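You operate a simulated robot arm through the tools that you are given. There is no shell and no other tool.

The job below is to be done with a simulated two-armed robot. You get a single attempt, and the scene is never put back.

## Task
Fetch the crusty jug from the cupboard; soak it clean with hot water.
Fine: no brush; tip the water into the basin; jug on the mat; door shut; tap off; no spills. Set down upright: jug.
Where things are to end (x, y in the base frame): jug within 60 mm of [720, 860].

It is judged by the outcome, as a careful person would: the job done as asked, and still so three seconds after it is handed in. It fails if anything else is knocked over, pushed out of place, dropped, spilled or broken.

## Robot
Two 7-joint arms with fingered hands on one trunk that stands fixed in place. Base frame: the origin is at the foot of the trunk, x ahead of it, y to its left, z up. Units: mm, rad, N and s.
The left shoulder is at [30, 136, 1205], the right one opposite. With the tool pointing down near the work surface each hand reaches from about 140 to 780 mm from the base axis, measured 20 degrees to its own side. Payload 5 kg a hand.
Tool frame (each hand has its own): the origin (TCP) lies between the finger pads and is the grasp point; the fingertips stand 42 mm ahead of it; z points along the fingers, y is the line along which they close. Largest opening 208 mm; the body of the gripper starts 119 mm behind the TCP. The gripper is a hand of 4 fingers: y runs from the thumb to the fingers, the wrist lies at [0, 0, -332] in the tool frame, and closing takes about 1.5 s.
Orientation is that of the tool frame in the base frame, as a unit quaternion [x, y, z, w]. With the fingers straight down and closing along the base's y, the tool's x points along the base's -x, its y along +y and its z along -z.

## Interface
- The arms move only by the tool arm_command. It takes "left_series", "right_series" or both (then of equal length, played together; a hand with none holds still); each is a list that holds one entry, the list of rows, each a list of 6 numbers: the shift along the tool's x, y, z in mm, then the turn, a rotation vector about the tool's x, y, z in rad. In form: [[[x, y, z, wx, wy, wz], ...]]. A call has 1 to 20 rows; each row shifts and turns the commanded pose from where the row before left it, along the tool's axes as they then stand. "left_fingers" and "right_fingers" are, for a hand that has rows, the gripper command, from -1 (fully open) to 1 (shut), values between in proportion, set as the call begins (left out, the last holds). Rows are played at 5 a second. More than 50 mm and 0.15 rad between two rows, or a gripper value outside its range, and nothing of the call is played. Where a pose cannot be reached the arm comes as near as it can. A force on the tool above 90 N (or 10 N above the force at the start of the call, whichever is more), or a blocked arm, ends the call early, and 0.2 s more pass. The fingers move at their own pace (about 72 mm/s each) and stop on an object; they squeeze with about 32 N. The grip force told is the motor's: it shows also when the fingers shut on nothing. Time passes only in rows, and 0.2 s behind the last, so rows that do not move let the fingers close. It gives the time, the measured TCP pose, the force on the tool (base axes), the opening and the grip force at its end, in the units of the frame above (readings bear some noise), with the torque about the TCP (base axes, N m) and any sound that the robot's microphone picked up.
- Cameras (640 x 400 px; columns grow to the right, rows downward): "scene" is now at [42.9, 54.3, 1931.9]; the picture's right is [0.61, -0.79, 0.00], its down [-0.63, -0.49, -0.61] and it looks along [0.48, 0.37, -0.79] (base axes); focal length 368 px, centre (320, 200). "left" rides on the left gripper at [-101, 0, -145] in its tool frame; the picture's right is [0.00, -1.00, 0.00], its down [0.82, 0.00, -0.57] and it looks along [0.57, 0.00, 0.82] (tool axes); focal length 261 px, centre (320, 200). "right" rides on the right gripper at [101, 1, -145] in its tool frame; the picture's right is [0.00, 1.00, 0.00], its down [-0.82, 0.00, -0.57] and it looks along [-0.57, 0.00, 0.82] (tool axes); focal length 261 px, centre (320, 200). There is no depth. A picture from a camera that has moved, and an enlarged one, comes with that camera's place and axes in the base frame and with its lens. The place of the scene camera against the robot may be out by one fixed shift of up to 25 mm in any direction.
- snapshot(camera): a new picture of that camera. No time passes.
- raise_lower(by): slides the trunk up (or, below 0, down) by that many mm; the arms and the scene camera ride with it, the base frame stays. It gives what a move gives, with no picture.
- finger_targets(finger1, finger2, finger3, thumb_bend, hand): sets how far each is bent, from 0 (flat) to 1 (curled in); at 0.3 the hand is open as for a grip, at 0.7 the pads meet at the TCP. One left out holds its place. A second passes; each finger stops where it meets its share of the squeeze, and holds until it gets a number again. A gripper value or a shape takes the hand back. It gives what a move gives, with no picture; readings hold the bend of each and the force on the fingers (four entries, about 0 where the hand has none), thumb and palm.
- grasp_type(shape, hand): the hand has 4 fingers and takes this shape, open, in about a second: jaw (thumb against the fingers, like two jaws); tri (thumb and two fingers); tip (a fingertip pinch); poke (one finger out to press); point (the index stretched); flat (the hand flat); cup (the hand cupped); fist (a fist). The gripper value then closes the fingers along that shape, each until it touches; the sizes above hold for jaw. It gives what a move gives, with no picture.
- pan_tilt(pan, tilt): turns the head with the scene camera to pan (to the left, within 2.496 rad either way) and tilt (down, from -0.506 to 1.204), counted from straight ahead of the robot. It gives what a move gives.
- enlarge(camera, box): a new picture of the part [left, top, right, bottom] of that camera's present view, enlarged. No time passes.
- close_job(): hands the job in; it is judged then, once.

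Places have to be worked out from the pictures, the camera data and where the tool is seen. Open the grippers and draw the arms clear of the work before you hand the job in, unless the task says otherwise.

The tools are called after "Call:" as name(argument=value, ...) on one line, values as JSON. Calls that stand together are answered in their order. arm_command: Moves the arms, as the interface text tells. Its arguments: {"type":"object","properties":{"left_series":{"type":"array","items":{"type":"array","items":{"type":"array","items":{"type":"number"}}}},"left_fingers":{"type":"number"},"right_series":{"type":"array","items":{"type":"array","items":{"type":"array","items":{"type":"number"}}}},"right_fingers":{"type":"number"}},"required":[]} The other tools are called the same way: raise_lower (by) slides the trunk up or down; grasp_type (shape, hand) gives the hand a shape; finger_targets (finger1, finger2, finger3, thumb_bend, hand) moves the fingers one by one; pan_tilt (pan, tilt) turns the head that bears the scene camera; snapshot (camera) takes a picture; enlarge (camera, box) takes an enlarged picture of a part of a camera's view; close_job () hands the job in.

At the start:

```text
t: 0.0
left_tool_pos: [446.3, 474.8, 1321.3]
left_tcp_rot: [0.0, 1.0, -0.001, -0.001]
left_force: [0.4, -0.3, 0.2]
left_torque: [0.0, 0.02, 0.01]
left_width: 207.7
left_gripper_force: 0.0
left_shape: jaw
left_bend: [0.3, 0.3, 0.3, 0.3]
left_finger forces: [0.0, 0.0, 0.0, 0.0, 0.0, 0.0]
right_tool_pos: [651.4, 9.5, 1389.4]
right_tcp_rot: [0.0, 1.0, 0.001, 0.0]
right_force: [-0.8, 0.0, -0.1]
right_torque: [-0.02, -0.01, 0.0]
right_width: 208.0
right_gripper_force: 0.1
right_shape: jaw
right_bend: [0.3, 0.3, 0.3, 0.3]
right_finger forces: [0.0, 0.1, 0.1, 0.0, 0.0, 0.0]
trunk travel left (down, up): [-225.0, 265.0]
head pan, tilt: [0.658, 0.918]
```

scene: 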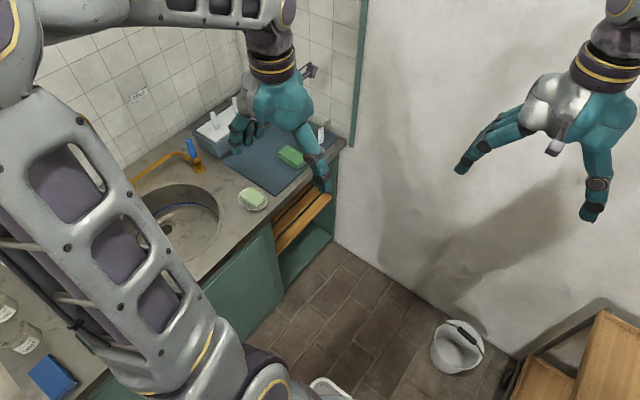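
right: 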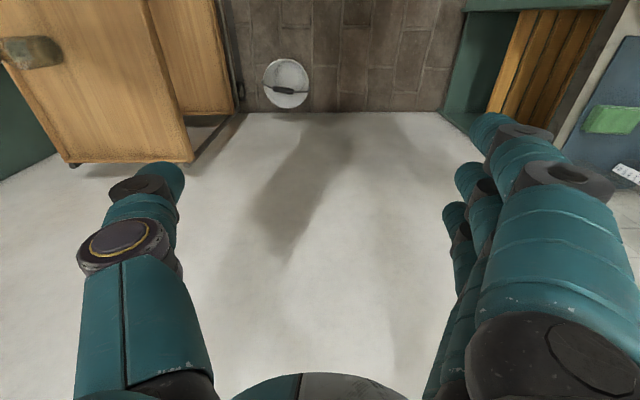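
left: 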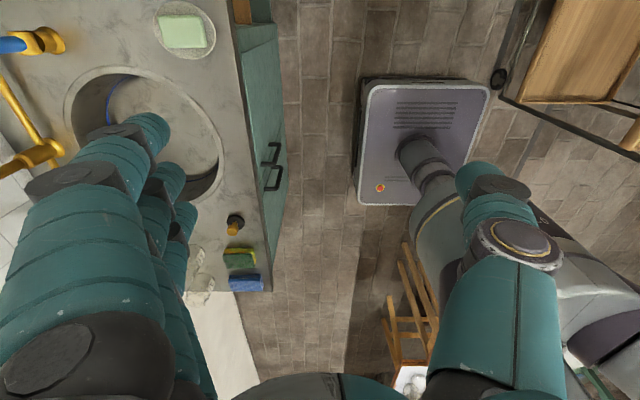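

The pictures show a sink counter on the left side with a mat, tap and basin, and a wooden thing to the right. I'll look around with the head first to find the cupboard and jug.

Call:
pan_tilt(pan=0.0, tilt=0.6)

Call:
snapshot(camera="scene")

```text
t: 1.0
left_tool_pos: [446.1, 475.5, 1321.7]
left_tcp_rot: [0.0, 1.0, 0.0, 0.0]
left_force: [0.8, -0.3, 0.9]
left_torque: [0.02, -0.01, -0.02]
left_width: 207.9
left_gripper_force: 0.0
left_shape: jaw
left_bend: [0.3, 0.3, 0.3, 0.3]
left_finger forces: [0.0, 0.0, 0.0, 0.1, 0.1, 0.0]
right_tool_pos: [650.7, 11.0, 1389.0]
right_tcp_rot: [0.0, 1.0, 0.001, 0.0]
right_force: [0.0, 0.5, 0.7]
right_torque: [-0.01, -0.01, 0.0]
right_width: 207.8
right_gripper_force: 0.1
right_shape: jaw
right_bend: [0.3, 0.3, 0.3, 0.3]
right_finger forces: [0.0, 0.1, 0.1, 0.0, 0.0, 0.0]
trunk travel left (down, up): [-225.0, 265.0]
head pan, tilt: [0.0, 0.6]
```

```text
taken
camera scene: at [72.3, 8.9, 1957.9], right [0.0, -1.0, 0.0], down [-0.57, 0.0, -0.82], along [0.82, 0.0, -0.57], focal length 368 px, centre (320, 200)
```

scene: 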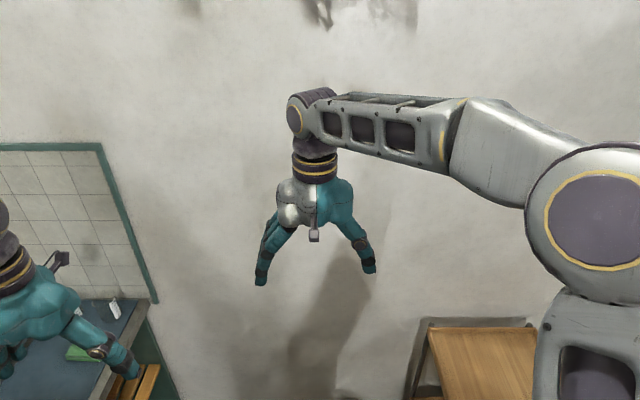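

The wall ahead is bare. I'll look to the left, higher up, for a wall cupboard, and all around.

Call:
pan_tilt(pan=1.3, tilt=0.5)

Call:
snapshot(camera="scene")

Call:
pan_tilt(pan=1.3, tilt=1.1)

Call:
snapshot(camera="scene")

Call:
pan_tilt(pan=-0.6, tilt=0.9)

Call:
snapshot(camera="scene")

Call:
pan_tilt(pan=-1.5, tilt=0.7)

Call:
snapshot(camera="scene")

```text
t: 2.5
left_tool_pos: [446.3, 475.8, 1322.2]
left_tcp_rot: [0.001, 1.0, 0.0, 0.0]
left_force: [-0.2, -0.9, 0.5]
left_torque: [0.04, 0.01, 0.0]
left_width: 207.8
left_gripper_force: 0.2
left_shape: jaw
left_bend: [0.3, 0.3, 0.3, 0.3]
left_finger forces: [0.0, 0.1, 0.0, 0.1, 0.1, 0.0]
right_tool_pos: [652.2, 10.7, 1389.0]
right_tcp_rot: [0.0, 1.0, 0.001, 0.0]
right_force: [1.0, 0.8, 0.9]
right_torque: [0.01, 0.02, -0.01]
right_width: 207.8
right_gripper_force: 0.1
right_shape: jaw
right_bend: [0.3, 0.3, 0.3, 0.3]
right_finger forces: [0.1, 0.0, 0.0, 0.0, 0.0, 0.1]
trunk travel left (down, up): [-225.0, 265.0]
head pan, tilt: [1.3, 0.499]
```

```text
taken
camera scene: at [8.3, 96.5, 1967.1], right [0.96, -0.27, 0.0], down [-0.13, -0.46, -0.88], along [0.23, 0.85, -0.48], focal length 368 px, centre (320, 200)
```

scene: 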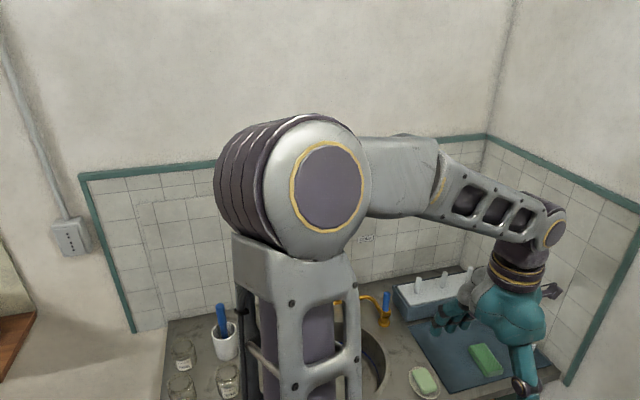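

```text
t: 3.5
left_tool_pos: [446.3, 476.1, 1322.8]
left_tcp_rot: [0.0, 1.0, 0.0, 0.0]
left_force: [-0.3, -0.4, 0.1]
left_torque: [0.01, -0.03, 0.02]
left_width: 207.9
left_gripper_force: 0.0
left_shape: jaw
left_bend: [0.3, 0.3, 0.3, 0.3]
left_finger forces: [0.1, 0.0, 0.0, 0.1, 0.0, 0.1]
right_tool_pos: [650.5, 10.5, 1389.2]
right_tcp_rot: [0.0, 1.0, 0.002, 0.0]
right_force: [0.5, -0.8, -0.4]
right_torque: [0.02, 0.03, 0.01]
right_width: 207.7
right_gripper_force: 0.1
right_shape: jaw
right_bend: [0.3, 0.3, 0.3, 0.3]
right_finger forces: [0.0, 0.0, 0.0, 0.0, 0.0, 0.1]
trunk travel left (down, up): [-225.0, 265.0]
head pan, tilt: [1.3, 1.1]
```

```text
taken
camera scene: at [0.8, 69.7, 1919.4], right [0.96, -0.27, 0.0], down [-0.24, -0.86, -0.45], along [0.12, 0.44, -0.89], focal length 368 px, centre (320, 200)
```

scene: 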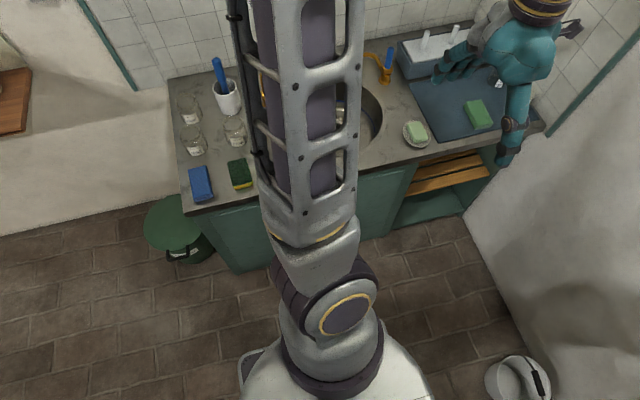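

```text
t: 5.4
left_tool_pos: [446.4, 475.1, 1321.9]
left_tcp_rot: [0.0, 1.0, -0.001, 0.0]
left_force: [0.4, 1.0, -0.6]
left_torque: [-0.01, 0.0, 0.0]
left_width: 207.9
left_gripper_force: 0.1
left_shape: jaw
left_bend: [0.3, 0.3, 0.3, 0.3]
left_finger forces: [0.1, 0.1, 0.0, 0.1, 0.0, 0.0]
right_tool_pos: [651.4, 11.0, 1389.4]
right_tcp_rot: [0.0, 1.0, 0.001, 0.0]
right_force: [0.5, -0.3, 0.4]
right_torque: [0.01, -0.05, 0.0]
right_width: 207.7
right_gripper_force: 0.0
right_shape: jaw
right_bend: [0.3, 0.3, 0.3, 0.3]
right_finger forces: [0.0, 0.0, 0.0, 0.1, 0.0, 0.0]
trunk travel left (down, up): [-225.0, 265.0]
head pan, tilt: [-0.6, 0.901]
```

```text
taken
camera scene: at [46.2, -33.8, 1933.2], right [-0.56, -0.83, 0.0], down [-0.65, 0.44, -0.62], along [0.51, -0.35, -0.78], focal length 368 px, centre (320, 200)
```

scene: 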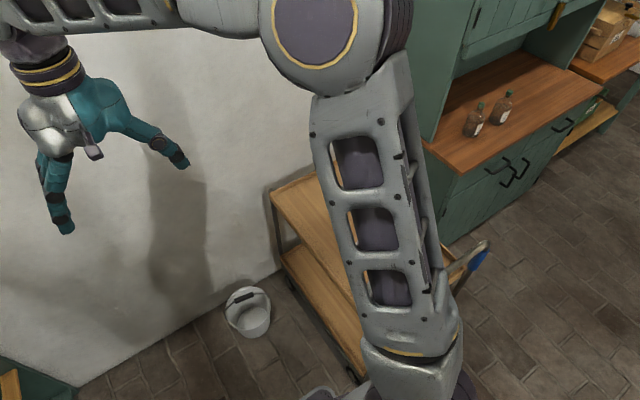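

```text
t: 6.6
left_tool_pos: [446.3, 475.3, 1321.8]
left_tcp_rot: [-0.001, 1.0, 0.0, 0.0]
left_force: [1.3, -0.1, -0.8]
left_torque: [0.01, -0.01, 0.0]
left_width: 207.8
left_gripper_force: 0.1
left_shape: jaw
left_bend: [0.3, 0.3, 0.3, 0.3]
left_finger forces: [0.1, 0.0, 0.0, 0.1, 0.0, 0.0]
right_tool_pos: [651.7, 10.4, 1388.3]
right_tcp_rot: [0.0, 1.0, 0.001, 0.0]
right_force: [-0.3, -0.1, -0.6]
right_torque: [-0.05, -0.03, 0.0]
right_width: 207.8
right_gripper_force: 0.1
right_shape: jaw
right_bend: [0.3, 0.3, 0.3, 0.3]
right_finger forces: [0.1, 0.1, 0.0, 0.1, 0.1, 0.1]
trunk travel left (down, up): [-225.0, 265.0]
head pan, tilt: [-1.499, 0.7]
```

```text
taken
camera scene: at [-9.9, -76.0, 1949.4], right [-1.0, -0.07, 0.0], down [-0.05, 0.64, -0.76], along [0.06, -0.76, -0.64], focal length 368 px, centre (320, 200)
```

scene: 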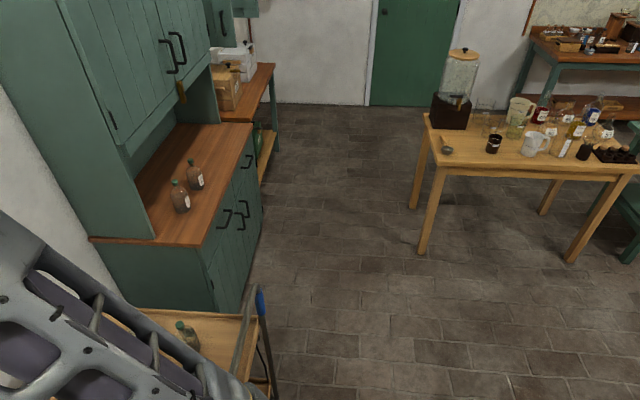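

The sink counter is on the left; a green dresser with doors is on the right. I'll zoom in on both to see doors, tap and any jug.

Call:
enlarge(camera="scene", box=[0, 0, 320, 200])

Call:
enlarge(camera="left", box=[0, 0, 320, 300])

Call:
pan_tilt(pan=0.9, tilt=1.0)

Call:
enlarge(camera="scene", box=[160, 0, 480, 200])

Call:
pan_tilt(pan=-0.9, tilt=0.5)

Call:
snapshot(camera="scene")

```text
2.00 times, centred on (160, 100) of scene
camera zoom: at [-9.9, -76.0, 1949.4], right [-1.0, -0.07, 0.0], down [-0.05, 0.64, -0.76], along [0.06, -0.76, -0.64], focal length 736 px, centre (640, 400)
```

zoom: 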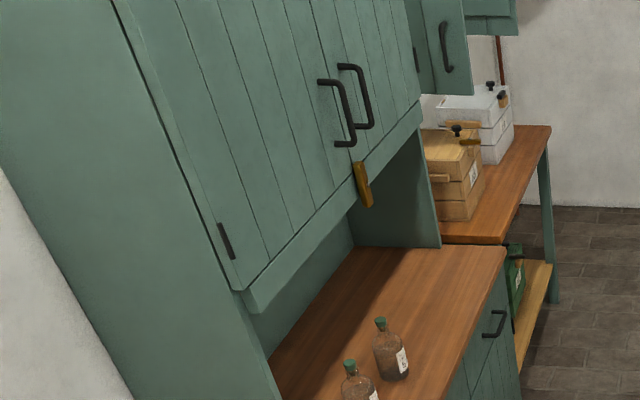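

```text
1.33 times, centred on (160, 150) of left
camera zoom: at [547.4, 474.4, 1466.4], right [0.0, -1.0, 0.0], down [-0.82, 0.0, 0.57], along [-0.57, 0.0, -0.82], focal length 348 px, centre (533, 267)
```

zoom: 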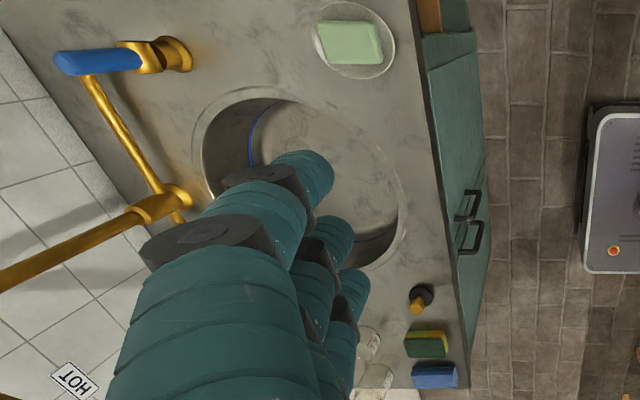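

```text
t: 8.8
left_tool_pos: [446.8, 475.2, 1322.2]
left_tcp_rot: [0.0, 1.0, 0.0, 0.0]
left_force: [0.5, 0.5, -0.1]
left_torque: [0.0, 0.01, 0.02]
left_width: 207.9
left_gripper_force: 0.1
left_shape: jaw
left_bend: [0.3, 0.3, 0.3, 0.3]
left_finger forces: [0.0, 0.0, 0.0, 0.0, 0.1, 0.0]
right_tool_pos: [650.9, 10.0, 1390.3]
right_tcp_rot: [0.0, 1.0, 0.001, -0.001]
right_force: [0.3, -0.6, 0.1]
right_torque: [0.0, 0.01, -0.04]
right_width: 207.7
right_gripper_force: 0.0
right_shape: jaw
right_bend: [0.3, 0.3, 0.3, 0.3]
right_finger forces: [0.1, 0.1, 0.0, 0.1, 0.0, 0.0]
trunk travel left (down, up): [-225.0, 265.0]
head pan, tilt: [0.901, 1.0]
```

```text
2.00 times, centred on (320, 100) of scene
camera zoom: at [27.2, 63.3, 1926.0], right [0.78, -0.62, 0.0], down [-0.52, -0.66, -0.54], along [0.34, 0.42, -0.84], focal length 736 px, centre (320, 400)
```

zoom: 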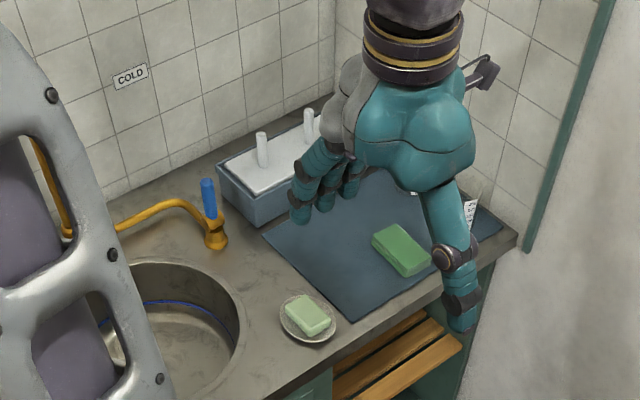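

```text
t: 10.6
left_tool_pos: [445.6, 474.7, 1321.8]
left_tcp_rot: [0.0, 1.0, 0.0, 0.0]
left_force: [0.3, 0.4, -0.3]
left_torque: [0.01, 0.0, 0.01]
left_width: 207.5
left_gripper_force: 0.1
left_shape: jaw
left_bend: [0.3, 0.3, 0.3, 0.3]
left_finger forces: [0.0, 0.1, 0.0, 0.1, 0.0, 0.0]
right_tool_pos: [651.4, 11.2, 1388.7]
right_tcp_rot: [0.0, 1.0, 0.001, 0.0]
right_force: [0.1, 0.0, 0.1]
right_torque: [0.04, -0.02, -0.02]
right_width: 207.9
right_gripper_force: 0.1
right_shape: jaw
right_bend: [0.3, 0.3, 0.3, 0.3]
right_finger forces: [0.1, 0.1, 0.0, 0.0, 0.1, 0.0]
trunk travel left (down, up): [-225.0, 265.0]
head pan, tilt: [-0.901, 0.499]
```

```text
taken
camera scene: at [40.5, -62.5, 1967.1], right [-0.78, -0.62, 0.0], down [-0.3, 0.38, -0.88], along [0.55, -0.69, -0.48], focal length 368 px, centre (320, 200)
```

scene: 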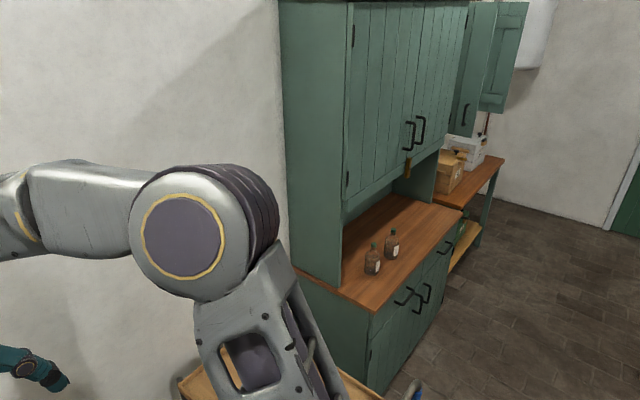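

The dresser handles work out to about 1.5 m from the right shoulder, out of reach, so the cupboard in question is probably the one under the sink, with two handles near x≈200, y≈620. I'll look at it from the head at steeper tilts.

Call:
pan_tilt(pan=0.9, tilt=1.2)

Call:
snapshot(camera="scene")

Call:
pan_tilt(pan=1.7, tilt=1.0)

Call:
snapshot(camera="scene")

Call:
pan_tilt(pan=2.2, tilt=0.6)

Call:
snapshot(camera="scene")

```text
t: 12.4
left_tool_pos: [446.9, 474.7, 1323.1]
left_tcp_rot: [0.001, 1.0, 0.0, 0.0]
left_force: [0.0, -0.5, -0.4]
left_torque: [0.0, -0.01, 0.0]
left_width: 207.9
left_gripper_force: 0.1
left_shape: jaw
left_bend: [0.3, 0.3, 0.3, 0.3]
left_finger forces: [0.0, 0.0, 0.0, 0.0, 0.1, 0.0]
right_tool_pos: [652.3, 9.5, 1388.5]
right_tcp_rot: [0.0, 1.0, 0.001, 0.0]
right_force: [0.1, 0.5, 0.5]
right_torque: [0.03, 0.04, 0.0]
right_width: 207.8
right_gripper_force: 0.0
right_shape: jaw
right_bend: [0.3, 0.3, 0.3, 0.3]
right_finger forces: [0.0, 0.1, 0.0, 0.1, 0.1, 0.0]
trunk travel left (down, up): [-225.0, 265.0]
head pan, tilt: [0.901, 1.201]
```

```text
taken
camera scene: at [18.7, 52.6, 1913.4], right [0.78, -0.62, 0.0], down [-0.58, -0.73, -0.36], along [0.23, 0.28, -0.93], focal length 368 px, centre (320, 200)
```

scene: 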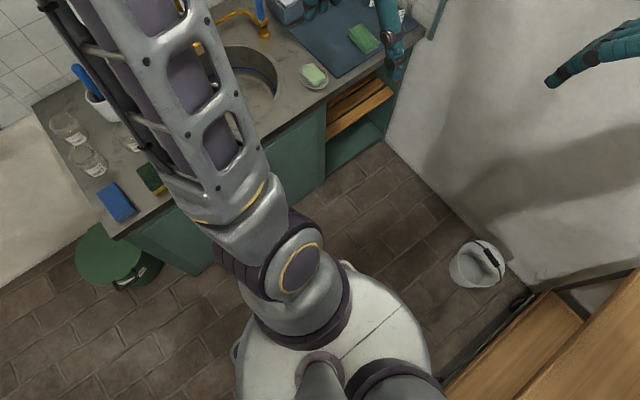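

```text
t: 13.5
left_tool_pos: [447.2, 475.2, 1322.0]
left_tcp_rot: [0.0, 1.0, 0.0, 0.0]
left_force: [-0.5, 0.0, -0.4]
left_torque: [-0.03, 0.0, -0.02]
left_width: 208.0
left_gripper_force: 0.1
left_shape: jaw
left_bend: [0.3, 0.3, 0.3, 0.3]
left_finger forces: [0.0, 0.0, 0.0, 0.0, 0.0, 0.0]
right_tool_pos: [651.4, 10.7, 1388.6]
right_tcp_rot: [0.0, 1.0, 0.001, -0.001]
right_force: [0.6, 0.4, -0.6]
right_torque: [0.0, -0.04, 0.04]
right_width: 207.8
right_gripper_force: 0.0
right_shape: jaw
right_bend: [0.3, 0.3, 0.3, 0.3]
right_finger forces: [0.0, 0.0, 0.0, 0.0, 0.1, 0.1]
trunk travel left (down, up): [-225.0, 265.0]
head pan, tilt: [1.7, 1.0]
```

```text
taken
camera scene: at [-25.0, 77.9, 1926.0], right [0.99, 0.13, 0.0], down [0.11, -0.83, -0.54], along [-0.07, 0.54, -0.84], focal length 368 px, centre (320, 200)
```

scene: 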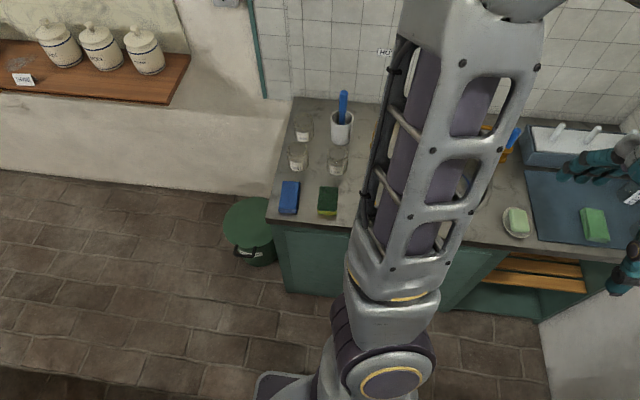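

```text
t: 14.4
left_tool_pos: [446.8, 474.9, 1323.5]
left_tcp_rot: [0.0, 1.0, 0.0, 0.0]
left_force: [0.2, -0.3, -0.4]
left_torque: [-0.04, -0.01, 0.02]
left_width: 207.7
left_gripper_force: 0.0
left_shape: jaw
left_bend: [0.3, 0.3, 0.3, 0.3]
left_finger forces: [0.0, 0.1, 0.0, 0.1, 0.0, 0.0]
right_tool_pos: [651.2, 10.4, 1389.4]
right_tcp_rot: [0.0, 1.0, 0.0, 0.001]
right_force: [0.0, -0.3, -0.2]
right_torque: [-0.03, -0.01, -0.01]
right_width: 207.9
right_gripper_force: 0.0
right_shape: jaw
right_bend: [0.3, 0.3, 0.3, 0.3]
right_finger forces: [0.0, 0.1, 0.0, 0.0, 0.1, 0.0]
trunk travel left (down, up): [-225.0, 265.0]
head pan, tilt: [2.201, 0.6]
```

```text
taken
camera scene: at [-68.1, 80.3, 1957.9], right [0.81, 0.59, 0.0], down [0.33, -0.46, -0.82], along [-0.49, 0.67, -0.57], focal length 368 px, centre (320, 200)
```

scene: 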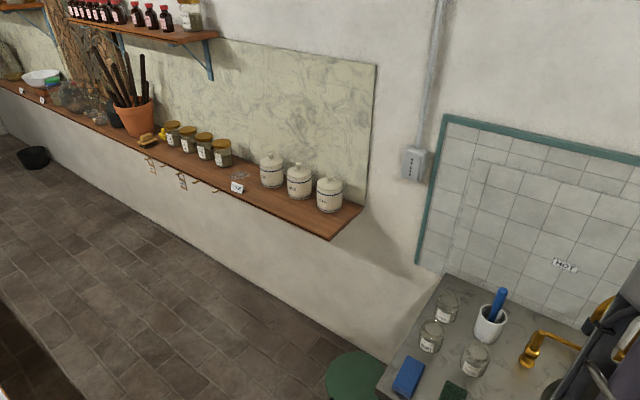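

The counter stands along y≈630 to 1100; the left arm hides much of it from the head. I'll swing the right hand over to about (300,150,1300) turned to face +y, so that its camera views the sink front and taps.

Call:
arm_command(right_series=[[[43.9, 17.5, 11.1, 0, 0, 0], [43.9, 17.5, 11.1, 0, 0, 0], [43.9, 17.5, 11.1, 0, 0, 0], [43.9, 17.5, 11.1, 0, 0, 0], [43.9, 17.5, 11.1, 0, 0, 0], [43.9, 17.5, 11.1, 0, 0, 0], [43.9, 17.5, 11.1, 0, 0, 0], [43.9, 17.5, 11.1, 0, 0, 0], [0, 0, 0, 0, 0, -0.143], [0, 0, 0, 0, 0, -0.143], [0, 0, 0, 0, 0, -0.143], [0, 0, 0, 0, 0, -0.143], [0, 0, 0, 0, 0, -0.143], [0, 0, 0, 0, 0, -0.143], [0, 0, 0, 0, 0, -0.143], [0, 0, 0, 0, 0, -0.143], [0, 0, 0, 0, 0, -0.143], [0, 0, 0, 0, 0, -0.143], [0, 0, 0, 0, 0, -0.143]]])

Call:
snapshot(camera="right")

```text
t: 18.4
left_tool_pos: [447.0, 475.2, 1322.6]
left_tcp_rot: [0.0, 1.0, 0.0, 0.0]
left_force: [-0.3, -0.1, -0.6]
left_torque: [0.0, -0.03, -0.02]
left_width: 207.9
left_gripper_force: 0.1
left_shape: jaw
left_bend: [0.3, 0.3, 0.3, 0.3]
left_finger forces: [0.1, 0.0, 0.0, 0.0, 0.0, 0.1]
right_tool_pos: [299.4, 150.3, 1301.5]
right_tcp_rot: [0.708, -0.706, -0.001, -0.001]
right_force: [0.2, -0.2, 0.0]
right_torque: [0.0, 0.01, 0.0]
right_width: 207.9
right_gripper_force: 0.0
right_shape: jaw
right_bend: [0.3, 0.3, 0.3, 0.3]
right_finger forces: [0.1, 0.1, 0.1, 0.1, 0.0, 0.1]
trunk travel left (down, up): [-225.0, 265.0]
head pan, tilt: [2.201, 0.6]
```

```text
taken
camera right: at [301.7, 49.0, 1445.3], right [-1.0, 0.0, 0.0], down [0.0, 0.82, 0.57], along [0.0, 0.57, -0.82], focal length 261 px, centre (320, 200)
```

right: 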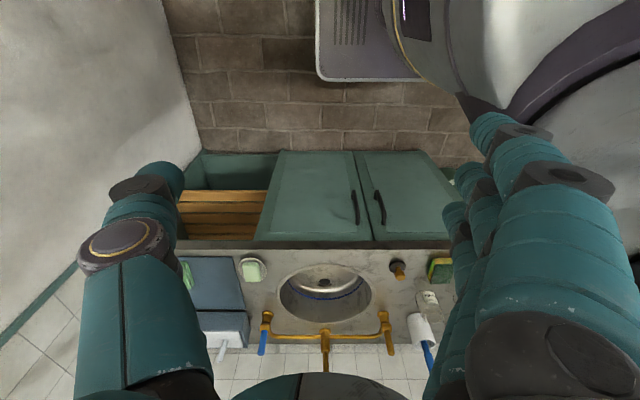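

This view shows the whole sink unit clearly: two closed doors with black handles, the basin, cold tap (blue) and the hot tap. I'll enlarge parts to measure.

Call:
enlarge(camera="right", box=[160, 140, 480, 340])

Call:
enlarge(camera="right", box=[230, 240, 440, 371])

Call:
enlarge(camera="right", box=[160, 240, 320, 340])

```text
2.00 times, centred on (320, 240) of right
camera zoom: at [301.7, 49.0, 1445.3], right [-1.0, 0.0, 0.0], down [0.0, 0.82, 0.57], along [0.0, 0.57, -0.82], focal length 521 px, centre (320, 120)
```

zoom: 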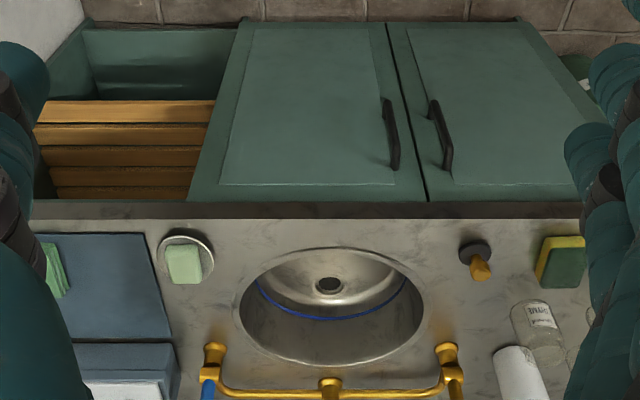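

```text
3.05 times, centred on (335, 306) of right
camera zoom: at [301.7, 49.0, 1445.3], right [-1.0, 0.0, 0.0], down [0.0, 0.82, 0.57], along [0.0, 0.57, -0.82], focal length 794 px, centre (274, -122)
```

zoom: 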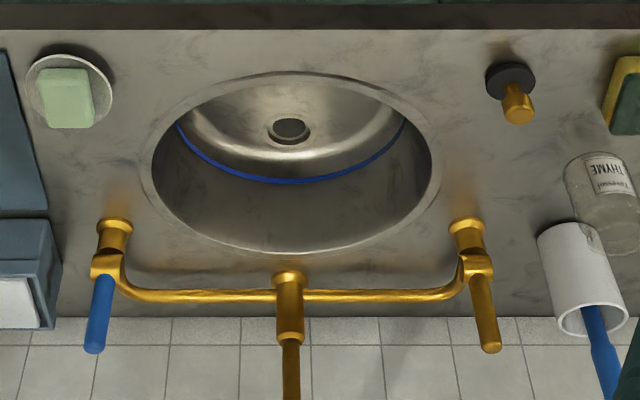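

```text
4.00 times, centred on (240, 290) of right
camera zoom: at [301.7, 49.0, 1445.3], right [-1.0, 0.0, 0.0], down [0.0, 0.82, 0.57], along [0.0, 0.57, -0.82], focal length 1043 px, centre (640, -160)
```

zoom: 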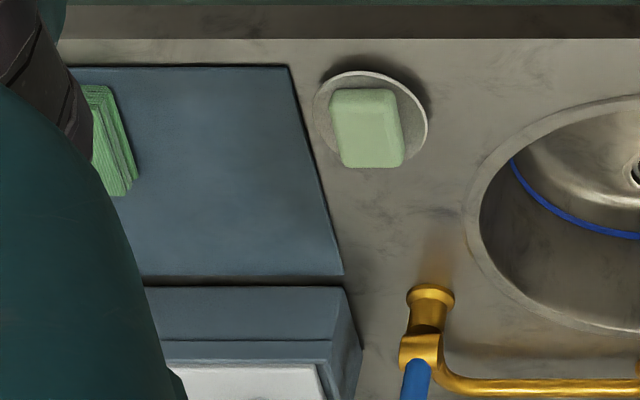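

Triangulating with both hand cameras: counter top z≈850, cold lever at about (511,1030) up to z≈1005, hot lever around x≈50, basin centre about (278,907) radius ~178. I'll tilt the right hand to see the spout and the tap tops.

Call:
arm_command(right_series=[[[0, 0, 0, 0, -0.13, 0], [0, 0, 0, 0, -0.13, 0], [0, 0, 0, 0, -0.13, 0], [0, 0, 0, 0, -0.13, 0]]])

Call:
snapshot(camera="right")

Call:
enlarge(camera="right", box=[200, 140, 440, 290])

```text
t: 19.4
left_tool_pos: [445.5, 474.0, 1322.9]
left_tcp_rot: [-0.001, 1.0, 0.0, 0.0]
left_force: [-1.0, -0.9, -0.6]
left_torque: [0.08, -0.06, 0.0]
left_width: 207.9
left_gripper_force: 0.1
left_shape: jaw
left_bend: [0.3, 0.3, 0.3, 0.3]
left_finger forces: [0.0, 0.0, 0.1, 0.1, 0.0, 0.1]
right_tool_pos: [299.0, 149.3, 1301.0]
right_tcp_rot: [-0.683, 0.683, 0.182, 0.184]
right_force: [-0.4, -1.4, 0.7]
right_torque: [0.05, -0.06, -0.02]
right_width: 207.9
right_gripper_force: 0.1
right_shape: jaw
right_bend: [0.3, 0.3, 0.3, 0.3]
right_finger forces: [0.1, 0.0, 0.0, 0.0, 0.1, 0.1]
trunk travel left (down, up): [-225.0, 265.0]
head pan, tilt: [2.201, 0.6]
```

```text
taken
camera right: at [300.4, -9.9, 1375.7], right [-1.0, 0.0, 0.0], down [0.0, 0.42, 0.91], along [0.0, 0.91, -0.42], focal length 261 px, centre (320, 200)
```

right: 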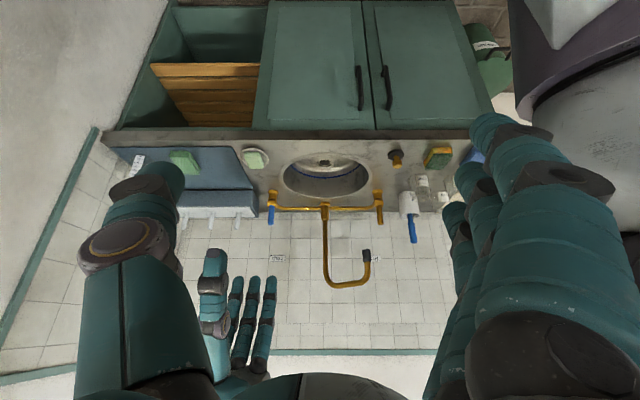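

```text
2.67 times, centred on (320, 215) of right
camera zoom: at [300.4, -9.9, 1375.7], right [-1.0, 0.0, 0.0], down [0.0, 0.42, 0.91], along [0.0, 0.91, -0.42], focal length 695 px, centre (320, 160)
```

zoom: 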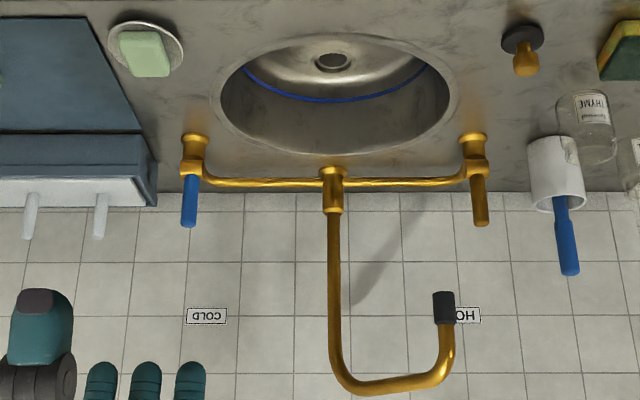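

The taps are a bridge mixer with a tall gooseneck whose outlet is turned toward the HOT side. Let me look closely at both doors for latches or hints before choosing.

Call:
enlarge(camera="right", box=[240, 0, 500, 162])

Call:
enlarge(camera="right", box=[130, 0, 290, 100])

Call:
enlarge(camera="right", box=[100, 120, 280, 232])

```text
2.46 times, centred on (370, 81) of right
camera zoom: at [300.4, -9.9, 1375.7], right [-1.0, 0.0, 0.0], down [0.0, 0.42, 0.91], along [0.0, 0.91, -0.42], focal length 642 px, centre (197, 493)
```

zoom: 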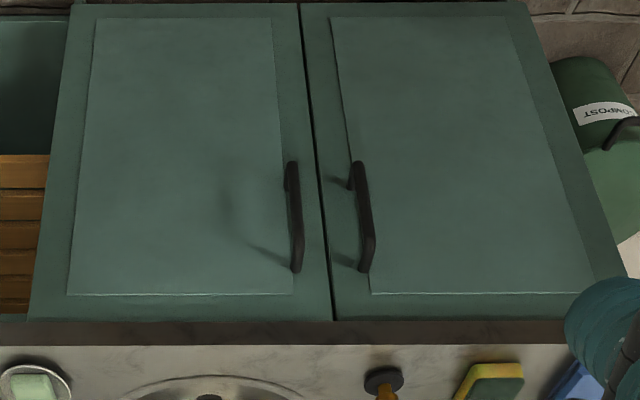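

```text
4.00 times, centred on (210, 50) of right
camera zoom: at [300.4, -9.9, 1375.7], right [-1.0, 0.0, 0.0], down [0.0, 0.42, 0.91], along [0.0, 0.91, -0.42], focal length 1043 px, centre (760, 800)
```

zoom: 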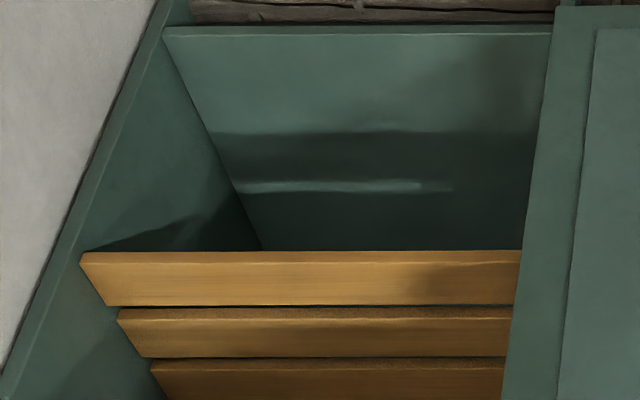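

```text
3.56 times, centred on (190, 176) of right
camera zoom: at [300.4, -9.9, 1375.7], right [-1.0, 0.0, 0.0], down [0.0, 0.42, 0.91], along [0.0, 0.91, -0.42], focal length 927 px, centre (782, 285)
```

zoom: 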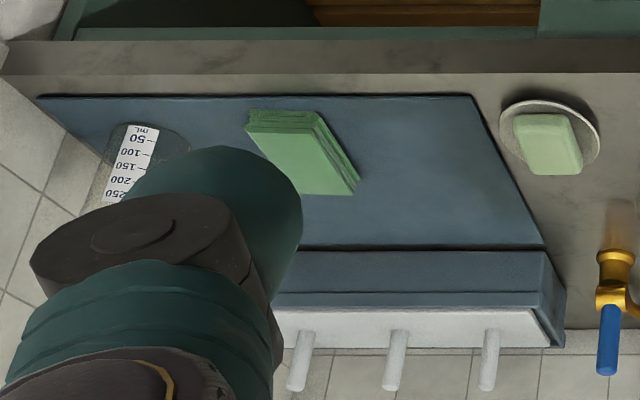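

No latch hints on either door; I also see a glass beaker and a folded cloth on the mat. I'll check the trunk's own shape and the space in front of it, with the head tilted down.

Call:
pan_tilt(pan=0.5, tilt=1.2)

Call:
snapshot(camera="scene")

Call:
snapshot(camera="left")

```text
t: 21.2
left_tool_pos: [446.0, 475.6, 1321.8]
left_tcp_rot: [0.0, 1.0, 0.001, 0.0]
left_force: [0.8, 0.4, -0.5]
left_torque: [0.0, 0.01, -0.05]
left_width: 207.9
left_gripper_force: 0.1
left_shape: jaw
left_bend: [0.3, 0.3, 0.3, 0.3]
left_finger forces: [0.0, 0.1, 0.1, 0.0, 0.1, 0.0]
right_tool_pos: [300.0, 150.6, 1301.1]
right_tcp_rot: [0.684, -0.683, -0.183, -0.182]
right_force: [1.4, 0.1, -0.2]
right_torque: [0.03, 0.0, 0.01]
right_width: 207.9
right_gripper_force: 0.0
right_shape: jaw
right_bend: [0.3, 0.3, 0.3, 0.3]
right_finger forces: [0.1, 0.0, 0.1, 0.0, 0.1, 0.0]
trunk travel left (down, up): [-225.0, 265.0]
head pan, tilt: [0.499, 1.201]
```

```text
taken
camera scene: at [32.9, 35.6, 1913.4], right [0.48, -0.88, 0.0], down [-0.82, -0.45, -0.36], along [0.32, 0.17, -0.93], focal length 368 px, centre (320, 200)
```

scene: 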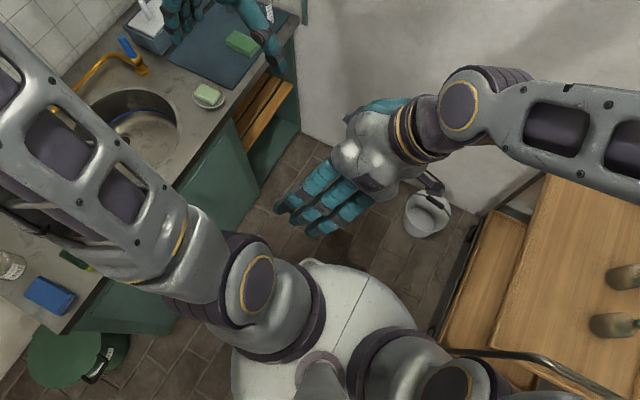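

```text
taken
camera left: at [547.2, 474.5, 1466.4], right [0.0, -1.0, 0.0], down [-0.82, 0.0, 0.57], along [-0.57, 0.0, -0.82], focal length 261 px, centre (320, 200)
```

left: 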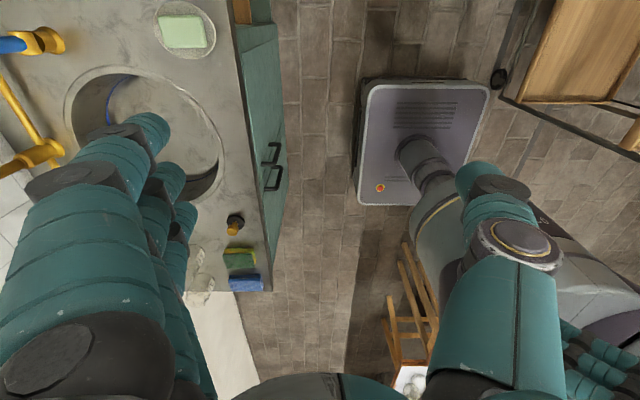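

The torso and base box are clear of both door sweeps. I'll draw the right hand back out of the way while turning the left hand to face the cupboard.

Call:
arm_command(right_series=[[[38, -18.75, -21.75, 0, 0, 0], [38, -18.75, -21.75, 0, 0, 0], [38, -18.75, -21.75, 0, 0, 0], [38, -18.75, -21.75, 0, 0, 0], [38, -18.75, -21.75, 0, 0, 0], [38, -18.75, -21.75, 0, 0, 0], [38, -18.75, -21.75, 0, 0, 0], [38, -18.75, -21.75, 0, 0, 0]]], left_series=[[[0, 0, 0, 0, 0, -0.143], [0, 0, 0, 0, 0, -0.143], [0, 0, 0, 0, 0, -0.143], [0, 0, 0, 0, 0, -0.143], [0, 0, 0, 0, 0, -0.143], [0, 0, 0, 0, 0, -0.143], [0, 0, 0, 0, 0, -0.143], [0, 0, 0, 0, 0, -0.143]]])

```text
t: 23.2
left_tool_pos: [447.4, 476.1, 1322.9]
left_tcp_rot: [-0.542, 0.841, 0.001, 0.001]
left_force: [0.6, 1.0, -0.5]
left_torque: [-0.12, 0.11, 0.03]
left_width: 207.8
left_gripper_force: 0.1
left_shape: jaw
left_bend: [0.3, 0.3, 0.3, 0.3]
left_finger forces: [0.0, 0.0, 0.0, 0.0, 0.0, 0.0]
right_tool_pos: [422.8, -349.4, 1281.3]
right_tcp_rot: [-0.549, 0.8, 0.161, 0.183]
right_force: [0.5, 0.6, -0.1]
right_torque: [-0.06, 0.09, -0.02]
right_width: 208.0
right_gripper_force: 0.2
right_shape: jaw
right_bend: [0.3, 0.3, 0.3, 0.3]
right_finger forces: [0.0, 0.0, 0.0, 0.0, 0.0, 0.1]
trunk travel left (down, up): [-225.0, 265.0]
head pan, tilt: [0.499, 1.201]
stopped in row 8 (right hand): the arm was blocked; the commanded pose is now the measured one
```

The right arm was stopped near its limit at (423,-349,1281). I'll check with the head that it hasn't touched anything.

Call:
pan_tilt(pan=-0.5, tilt=0.8)

Call:
snapshot(camera="scene")

Call:
snapshot(camera="right")

```text
t: 24.4
left_tool_pos: [445.9, 475.2, 1322.9]
left_tcp_rot: [-0.541, 0.841, 0.001, 0.0]
left_force: [0.5, -0.7, 0.1]
left_torque: [0.01, 0.01, 0.02]
left_width: 207.7
left_gripper_force: 0.0
left_shape: jaw
left_bend: [0.3, 0.3, 0.3, 0.3]
left_finger forces: [0.0, 0.1, 0.0, 0.0, 0.1, 0.1]
right_tool_pos: [420.0, -350.6, 1279.6]
right_tcp_rot: [-0.548, 0.8, 0.161, 0.182]
right_force: [0.4, 0.8, -1.1]
right_torque: [-0.01, 0.0, 0.0]
right_width: 207.8
right_gripper_force: 0.1
right_shape: jaw
right_bend: [0.3, 0.3, 0.3, 0.3]
right_finger forces: [0.0, 0.1, 0.0, 0.0, 0.0, 0.0]
trunk travel left (down, up): [-225.0, 265.0]
head pan, tilt: [-0.499, 0.799]
```

```text
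taken
camera scene: at [54.6, -30.2, 1941.1], right [-0.48, -0.88, 0.0], down [-0.63, 0.34, -0.7], along [0.61, -0.33, -0.72], focal length 368 px, centre (320, 200)
```

scene: 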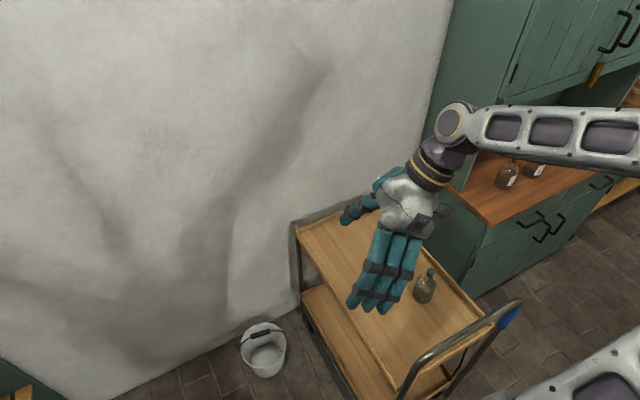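

```text
taken
camera right: at [370.8, -498.4, 1360.2], right [-0.93, 0.35, 0.06], down [0.21, 0.41, 0.89], along [0.29, 0.84, -0.46], focal length 261 px, centre (320, 200)
```

right: 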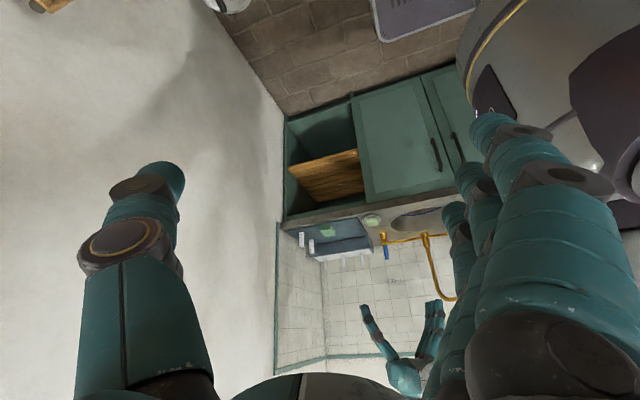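

The right arm only reached a joint limit; nothing was touched. Now I'll finish turning the left hand and pitch it to face the cupboard doors.

Call:
arm_command(left_series=[[[0, 0, 0, 0, 0, -0.143], [0, 0, 0, 0, 0, -0.143], [0, 0, 0, 0, 0, -0.143], [0, 0, 0, 0, -0.15, 0], [0, 0, 0, 0, -0.15, 0], [0, 0, 0, 0, -0.15, 0], [0, 0, 0, 0, -0.15, 0], [0, 0, 0, 0, -0.15, 0], [0, 0, 0, 0, -0.15, 0], [0, 0, 0, 0, -0.15, 0]]])

Call:
snapshot(camera="left")

```text
t: 26.4
left_tool_pos: [531.4, 158.8, 1386.0]
left_tcp_rot: [-0.479, 0.829, -0.026, 0.288]
left_force: [-0.2, 2.5, -0.7]
left_torque: [-0.2, -0.08, -0.17]
left_width: 207.9
left_gripper_force: 0.0
left_shape: jaw
left_bend: [0.3, 0.3, 0.3, 0.3]
left_finger forces: [0.0, 0.0, 0.0, 0.0, 0.0, 0.0]
left hand out of reach, approached as far as the arm can: row 4
right_tool_pos: [420.2, -346.2, 1280.6]
right_tcp_rot: [-0.549, 0.8, 0.16, 0.182]
right_force: [-0.4, 1.2, 0.3]
right_torque: [-0.17, -0.01, -0.05]
right_width: 207.9
right_gripper_force: 0.0
right_shape: jaw
right_bend: [0.3, 0.3, 0.3, 0.3]
right_finger forces: [0.1, 0.0, 0.1, 0.0, 0.0, 0.0]
trunk travel left (down, up): [-225.0, 265.0]
head pan, tilt: [-0.499, 0.799]
stopped in row 9 (left hand): the arm was blocked; the commanded pose is now the measured one
```

```text
taken
camera left: at [496.7, 205.9, 1551.2], right [0.78, -0.54, 0.32], down [-0.59, -0.8, 0.11], along [0.2, -0.27, -0.94], focal length 261 px, centre (320, 200)
```

left: 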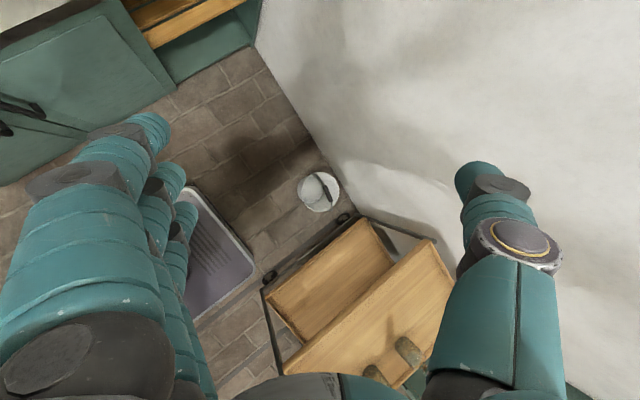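

The left arm hit a wrist limit, so that turn direction is wrong for it. I'll bring both hands back to the plain tool-down posture near their start places.

Call:
arm_command(left_series=[[[0, 0, 0, -0.084, 0.12, 0], [0, 0, 0, -0.084, 0.12, 0], [0, 0, 0, -0.084, 0.12, 0], [0, 0, 0, -0.084, 0.12, 0], [-33, 33.1, 9.3, 0, 0, 0], [-33, 33.1, 9.3, 0, 0, 0], [-33, 33.1, 9.3, 0, 0, 0], [-33, 33.1, 9.3, 0, 0, 0], [-33, 33.1, 9.3, 0, 0, 0], [-33, 33.1, 9.3, 0, 0, 0], [-33, 33.1, 9.3, 0, 0, 0], [0, 0, 0, 0, 0, 0.149], [0, 0, 0, 0, 0, 0.149], [0, 0, 0, 0, 0, 0.149], [0, 0, 0, 0, 0, 0.149], [0, 0, 0, 0, 0, 0.149], [0, 0, 0, 0, 0, 0.149], [0, 0, 0, 0, 0, 0.149]]], right_series=[[[0, 0, 0, 0, 0.13, 0], [0, 0, 0, 0, 0.13, 0], [0, 0, 0, 0, 0.13, 0], [0, 0, 0, 0, 0.13, 0], [0, 0, 0, 0, 0, 0.148], [0, 0, 0, 0, 0, 0.148], [0, 0, 0, 0, 0, 0.148], [0, 0, 0, 0, 0, 0.148], [0, 0, 0, 0, 0, 0.148], [0, 0, 0, 0, 0, 0.148], [0, 0, 0, 0, 0, 0.148], [0, 0, 0, 0, 0, 0.148], [0, 25, -17, 0, 0, 0], [0, 25, -17, 0, 0, 0], [0, 25, -17, 0, 0, 0], [0, 25, -17, 0, 0, 0], [0, 25, -17, 0, 0, 0], [0, 25, -17, 0, 0, 0]]])

```text
t: 30.2
left_tool_pos: [446.3, 474.1, 1321.0]
left_tcp_rot: [-0.002, 1.0, 0.0, 0.0]
left_force: [-0.4, 1.1, 0.1]
left_torque: [-0.18, -0.06, 0.02]
left_width: 207.6
left_gripper_force: 0.0
left_shape: jaw
left_bend: [0.3, 0.3, 0.3, 0.3]
left_finger forces: [0.0, 0.0, 0.0, 0.0, 0.0, 0.0]
right_tool_pos: [420.6, -195.1, 1381.7]
right_tcp_rot: [-0.016, 0.999, -0.005, -0.032]
right_force: [0.2, 1.0, 0.4]
right_torque: [-0.13, 0.02, 0.04]
right_width: 207.7
right_gripper_force: 0.0
right_shape: jaw
right_bend: [0.3, 0.3, 0.3, 0.3]
right_finger forces: [0.0, 0.1, 0.0, 0.0, 0.0, 0.0]
trunk travel left (down, up): [-225.0, 265.0]
head pan, tilt: [-0.499, 0.799]
```

Both hands are back in plain postures. I'll lower the left hand to about (300,420,1000) in front of the counter and turn it the other way (closing axis along x).

Call:
arm_command(left_series=[[[18.3, -6.9, 40.1, 0, 0, 0], [18.3, -6.9, 40.1, 0, 0, 0], [18.3, -6.9, 40.1, 0, 0, 0], [18.3, -6.9, 40.1, 0, 0, 0], [18.3, -6.9, 40.1, 0, 0, 0], [18.3, -6.9, 40.1, 0, 0, 0], [18.3, -6.9, 40.1, 0, 0, 0], [18.3, -6.9, 40.1, 0, 0, 0], [0, 0, 0, 0, 0, 0.143], [0, 0, 0, 0, 0, 0.143], [0, 0, 0, 0, 0, 0.143], [0, 0, 0, 0, 0, 0.143], [0, 0, 0, 0, 0, 0.143], [0, 0, 0, 0, 0, 0.143], [0, 0, 0, 0, 0, 0.143], [0, 0, 0, 0, 0, 0.143], [0, 0, 0, 0, 0, 0.143], [0, 0, 0, 0, 0, 0.143], [0, 0, 0, 0, 0, 0.143]]])

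Call:
snapshot(camera="left")

```text
t: 34.2
left_tool_pos: [300.9, 418.0, 1000.6]
left_tcp_rot: [0.706, 0.708, 0.001, -0.001]
left_force: [-0.8, -0.1, 0.1]
left_torque: [-0.01, 0.01, -0.02]
left_width: 208.0
left_gripper_force: 0.1
left_shape: jaw
left_bend: [0.3, 0.3, 0.3, 0.3]
left_finger forces: [0.1, 0.0, 0.0, 0.0, 0.1, 0.1]
right_tool_pos: [421.0, -197.8, 1381.5]
right_tcp_rot: [-0.015, 0.999, -0.004, -0.032]
right_force: [0.2, -0.5, 0.6]
right_torque: [-0.02, 0.02, -0.01]
right_width: 207.7
right_gripper_force: 0.1
right_shape: jaw
right_bend: [0.3, 0.3, 0.3, 0.3]
right_finger forces: [0.0, 0.1, 0.0, 0.0, 0.1, 0.1]
trunk travel left (down, up): [-225.0, 265.0]
head pan, tilt: [-0.499, 0.799]
```

```text
taken
camera left: at [301.1, 315.4, 1144.2], right [-1.0, -0.01, 0.0], down [-0.01, 0.82, 0.57], along [0.0, 0.57, -0.82], focal length 261 px, centre (320, 200)
```

left: 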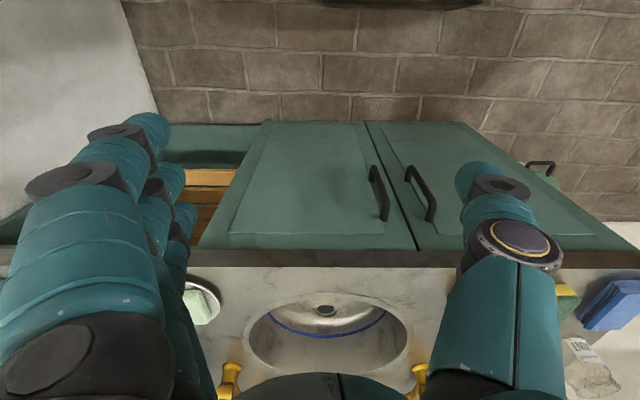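

The handles are now visible from closer. I'll enlarge to triangulate their positions.

Call:
enlarge(camera="left", box=[330, 120, 490, 220])

Call:
enlarge(camera="left", box=[200, 110, 520, 310])

```text
4.00 times, centred on (410, 170) of left
camera zoom: at [301.1, 315.4, 1144.2], right [-1.0, -0.01, 0.0], down [-0.01, 0.82, 0.57], along [0.0, 0.57, -0.82], focal length 1043 px, centre (-40, 320)
```

zoom: 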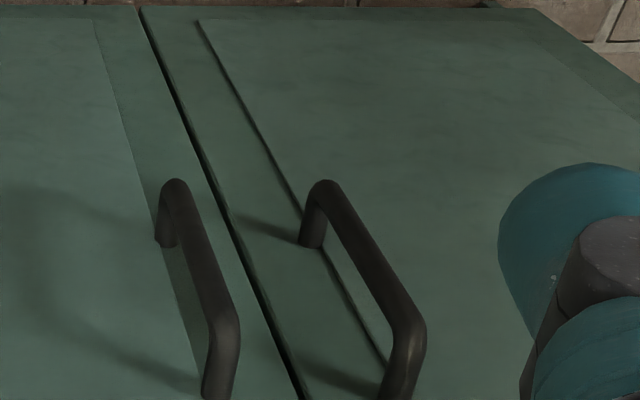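

```text
2.00 times, centred on (360, 210) of left
camera zoom: at [301.1, 315.4, 1144.2], right [-1.0, -0.01, 0.0], down [-0.01, 0.82, 0.57], along [0.0, 0.57, -0.82], focal length 521 px, centre (240, 180)
```

zoom: 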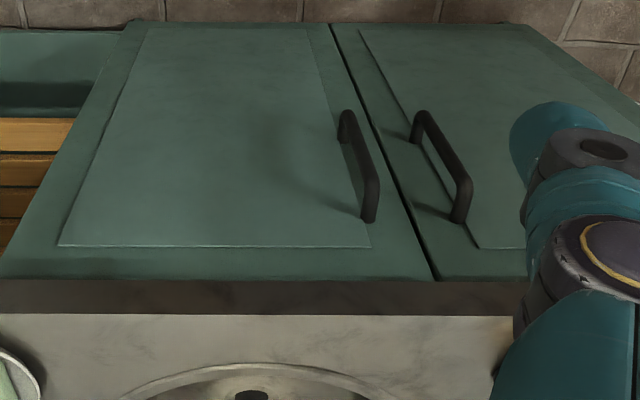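

Door plane works out to y≈671, handle A: bar x≈164, y≈620, z≈547–711. Let me view the left arm's configuration from the head before tilting.

Call:
pan_tilt(pan=0.8, tilt=1.1)

Call:
snapshot(camera="scene")

Call:
snapshot(camera="right")

```text
t: 35.7
left_tool_pos: [300.4, 417.9, 1000.3]
left_tcp_rot: [0.705, 0.709, 0.001, -0.001]
left_force: [0.3, 0.8, 0.0]
left_torque: [0.01, 0.0, 0.01]
left_width: 207.9
left_gripper_force: 0.0
left_shape: jaw
left_bend: [0.3, 0.3, 0.3, 0.3]
left_finger forces: [0.1, 0.1, 0.0, 0.1, 0.0, 0.0]
right_tool_pos: [420.3, -197.9, 1381.3]
right_tcp_rot: [-0.016, 0.999, -0.005, -0.032]
right_force: [-0.3, 0.3, 0.1]
right_torque: [-0.02, 0.0, -0.02]
right_width: 207.9
right_gripper_force: 0.2
right_shape: jaw
right_bend: [0.3, 0.3, 0.3, 0.3]
right_finger forces: [0.0, 0.0, 0.0, 0.0, 0.0, 0.1]
trunk travel left (down, up): [-225.0, 265.0]
head pan, tilt: [0.799, 1.1]
```

```text
taken
camera scene: at [27.9, 53.9, 1919.4], right [0.72, -0.7, 0.0], down [-0.62, -0.64, -0.45], along [0.32, 0.33, -0.89], focal length 368 px, centre (320, 200)
```

scene: 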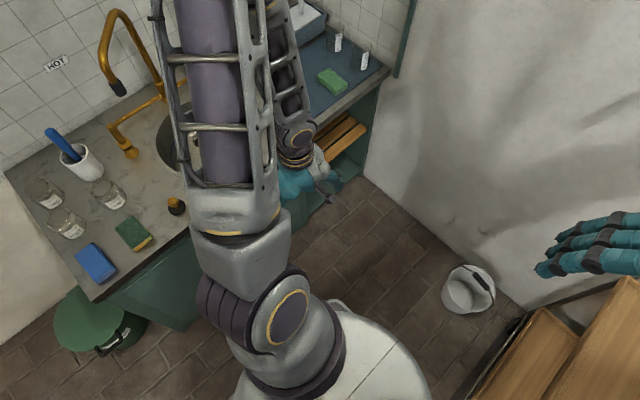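

```text
taken
camera right: at [330.4, -199.1, 1531.8], right [-0.03, 1.0, -0.01], down [0.85, 0.03, 0.52], along [0.52, 0.01, -0.86], focal length 261 px, centre (320, 200)
```

right: 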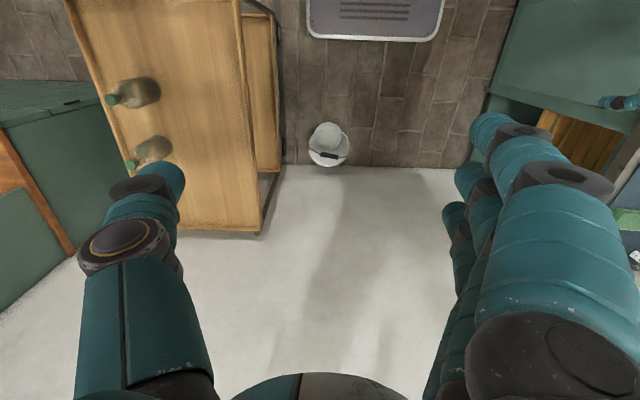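

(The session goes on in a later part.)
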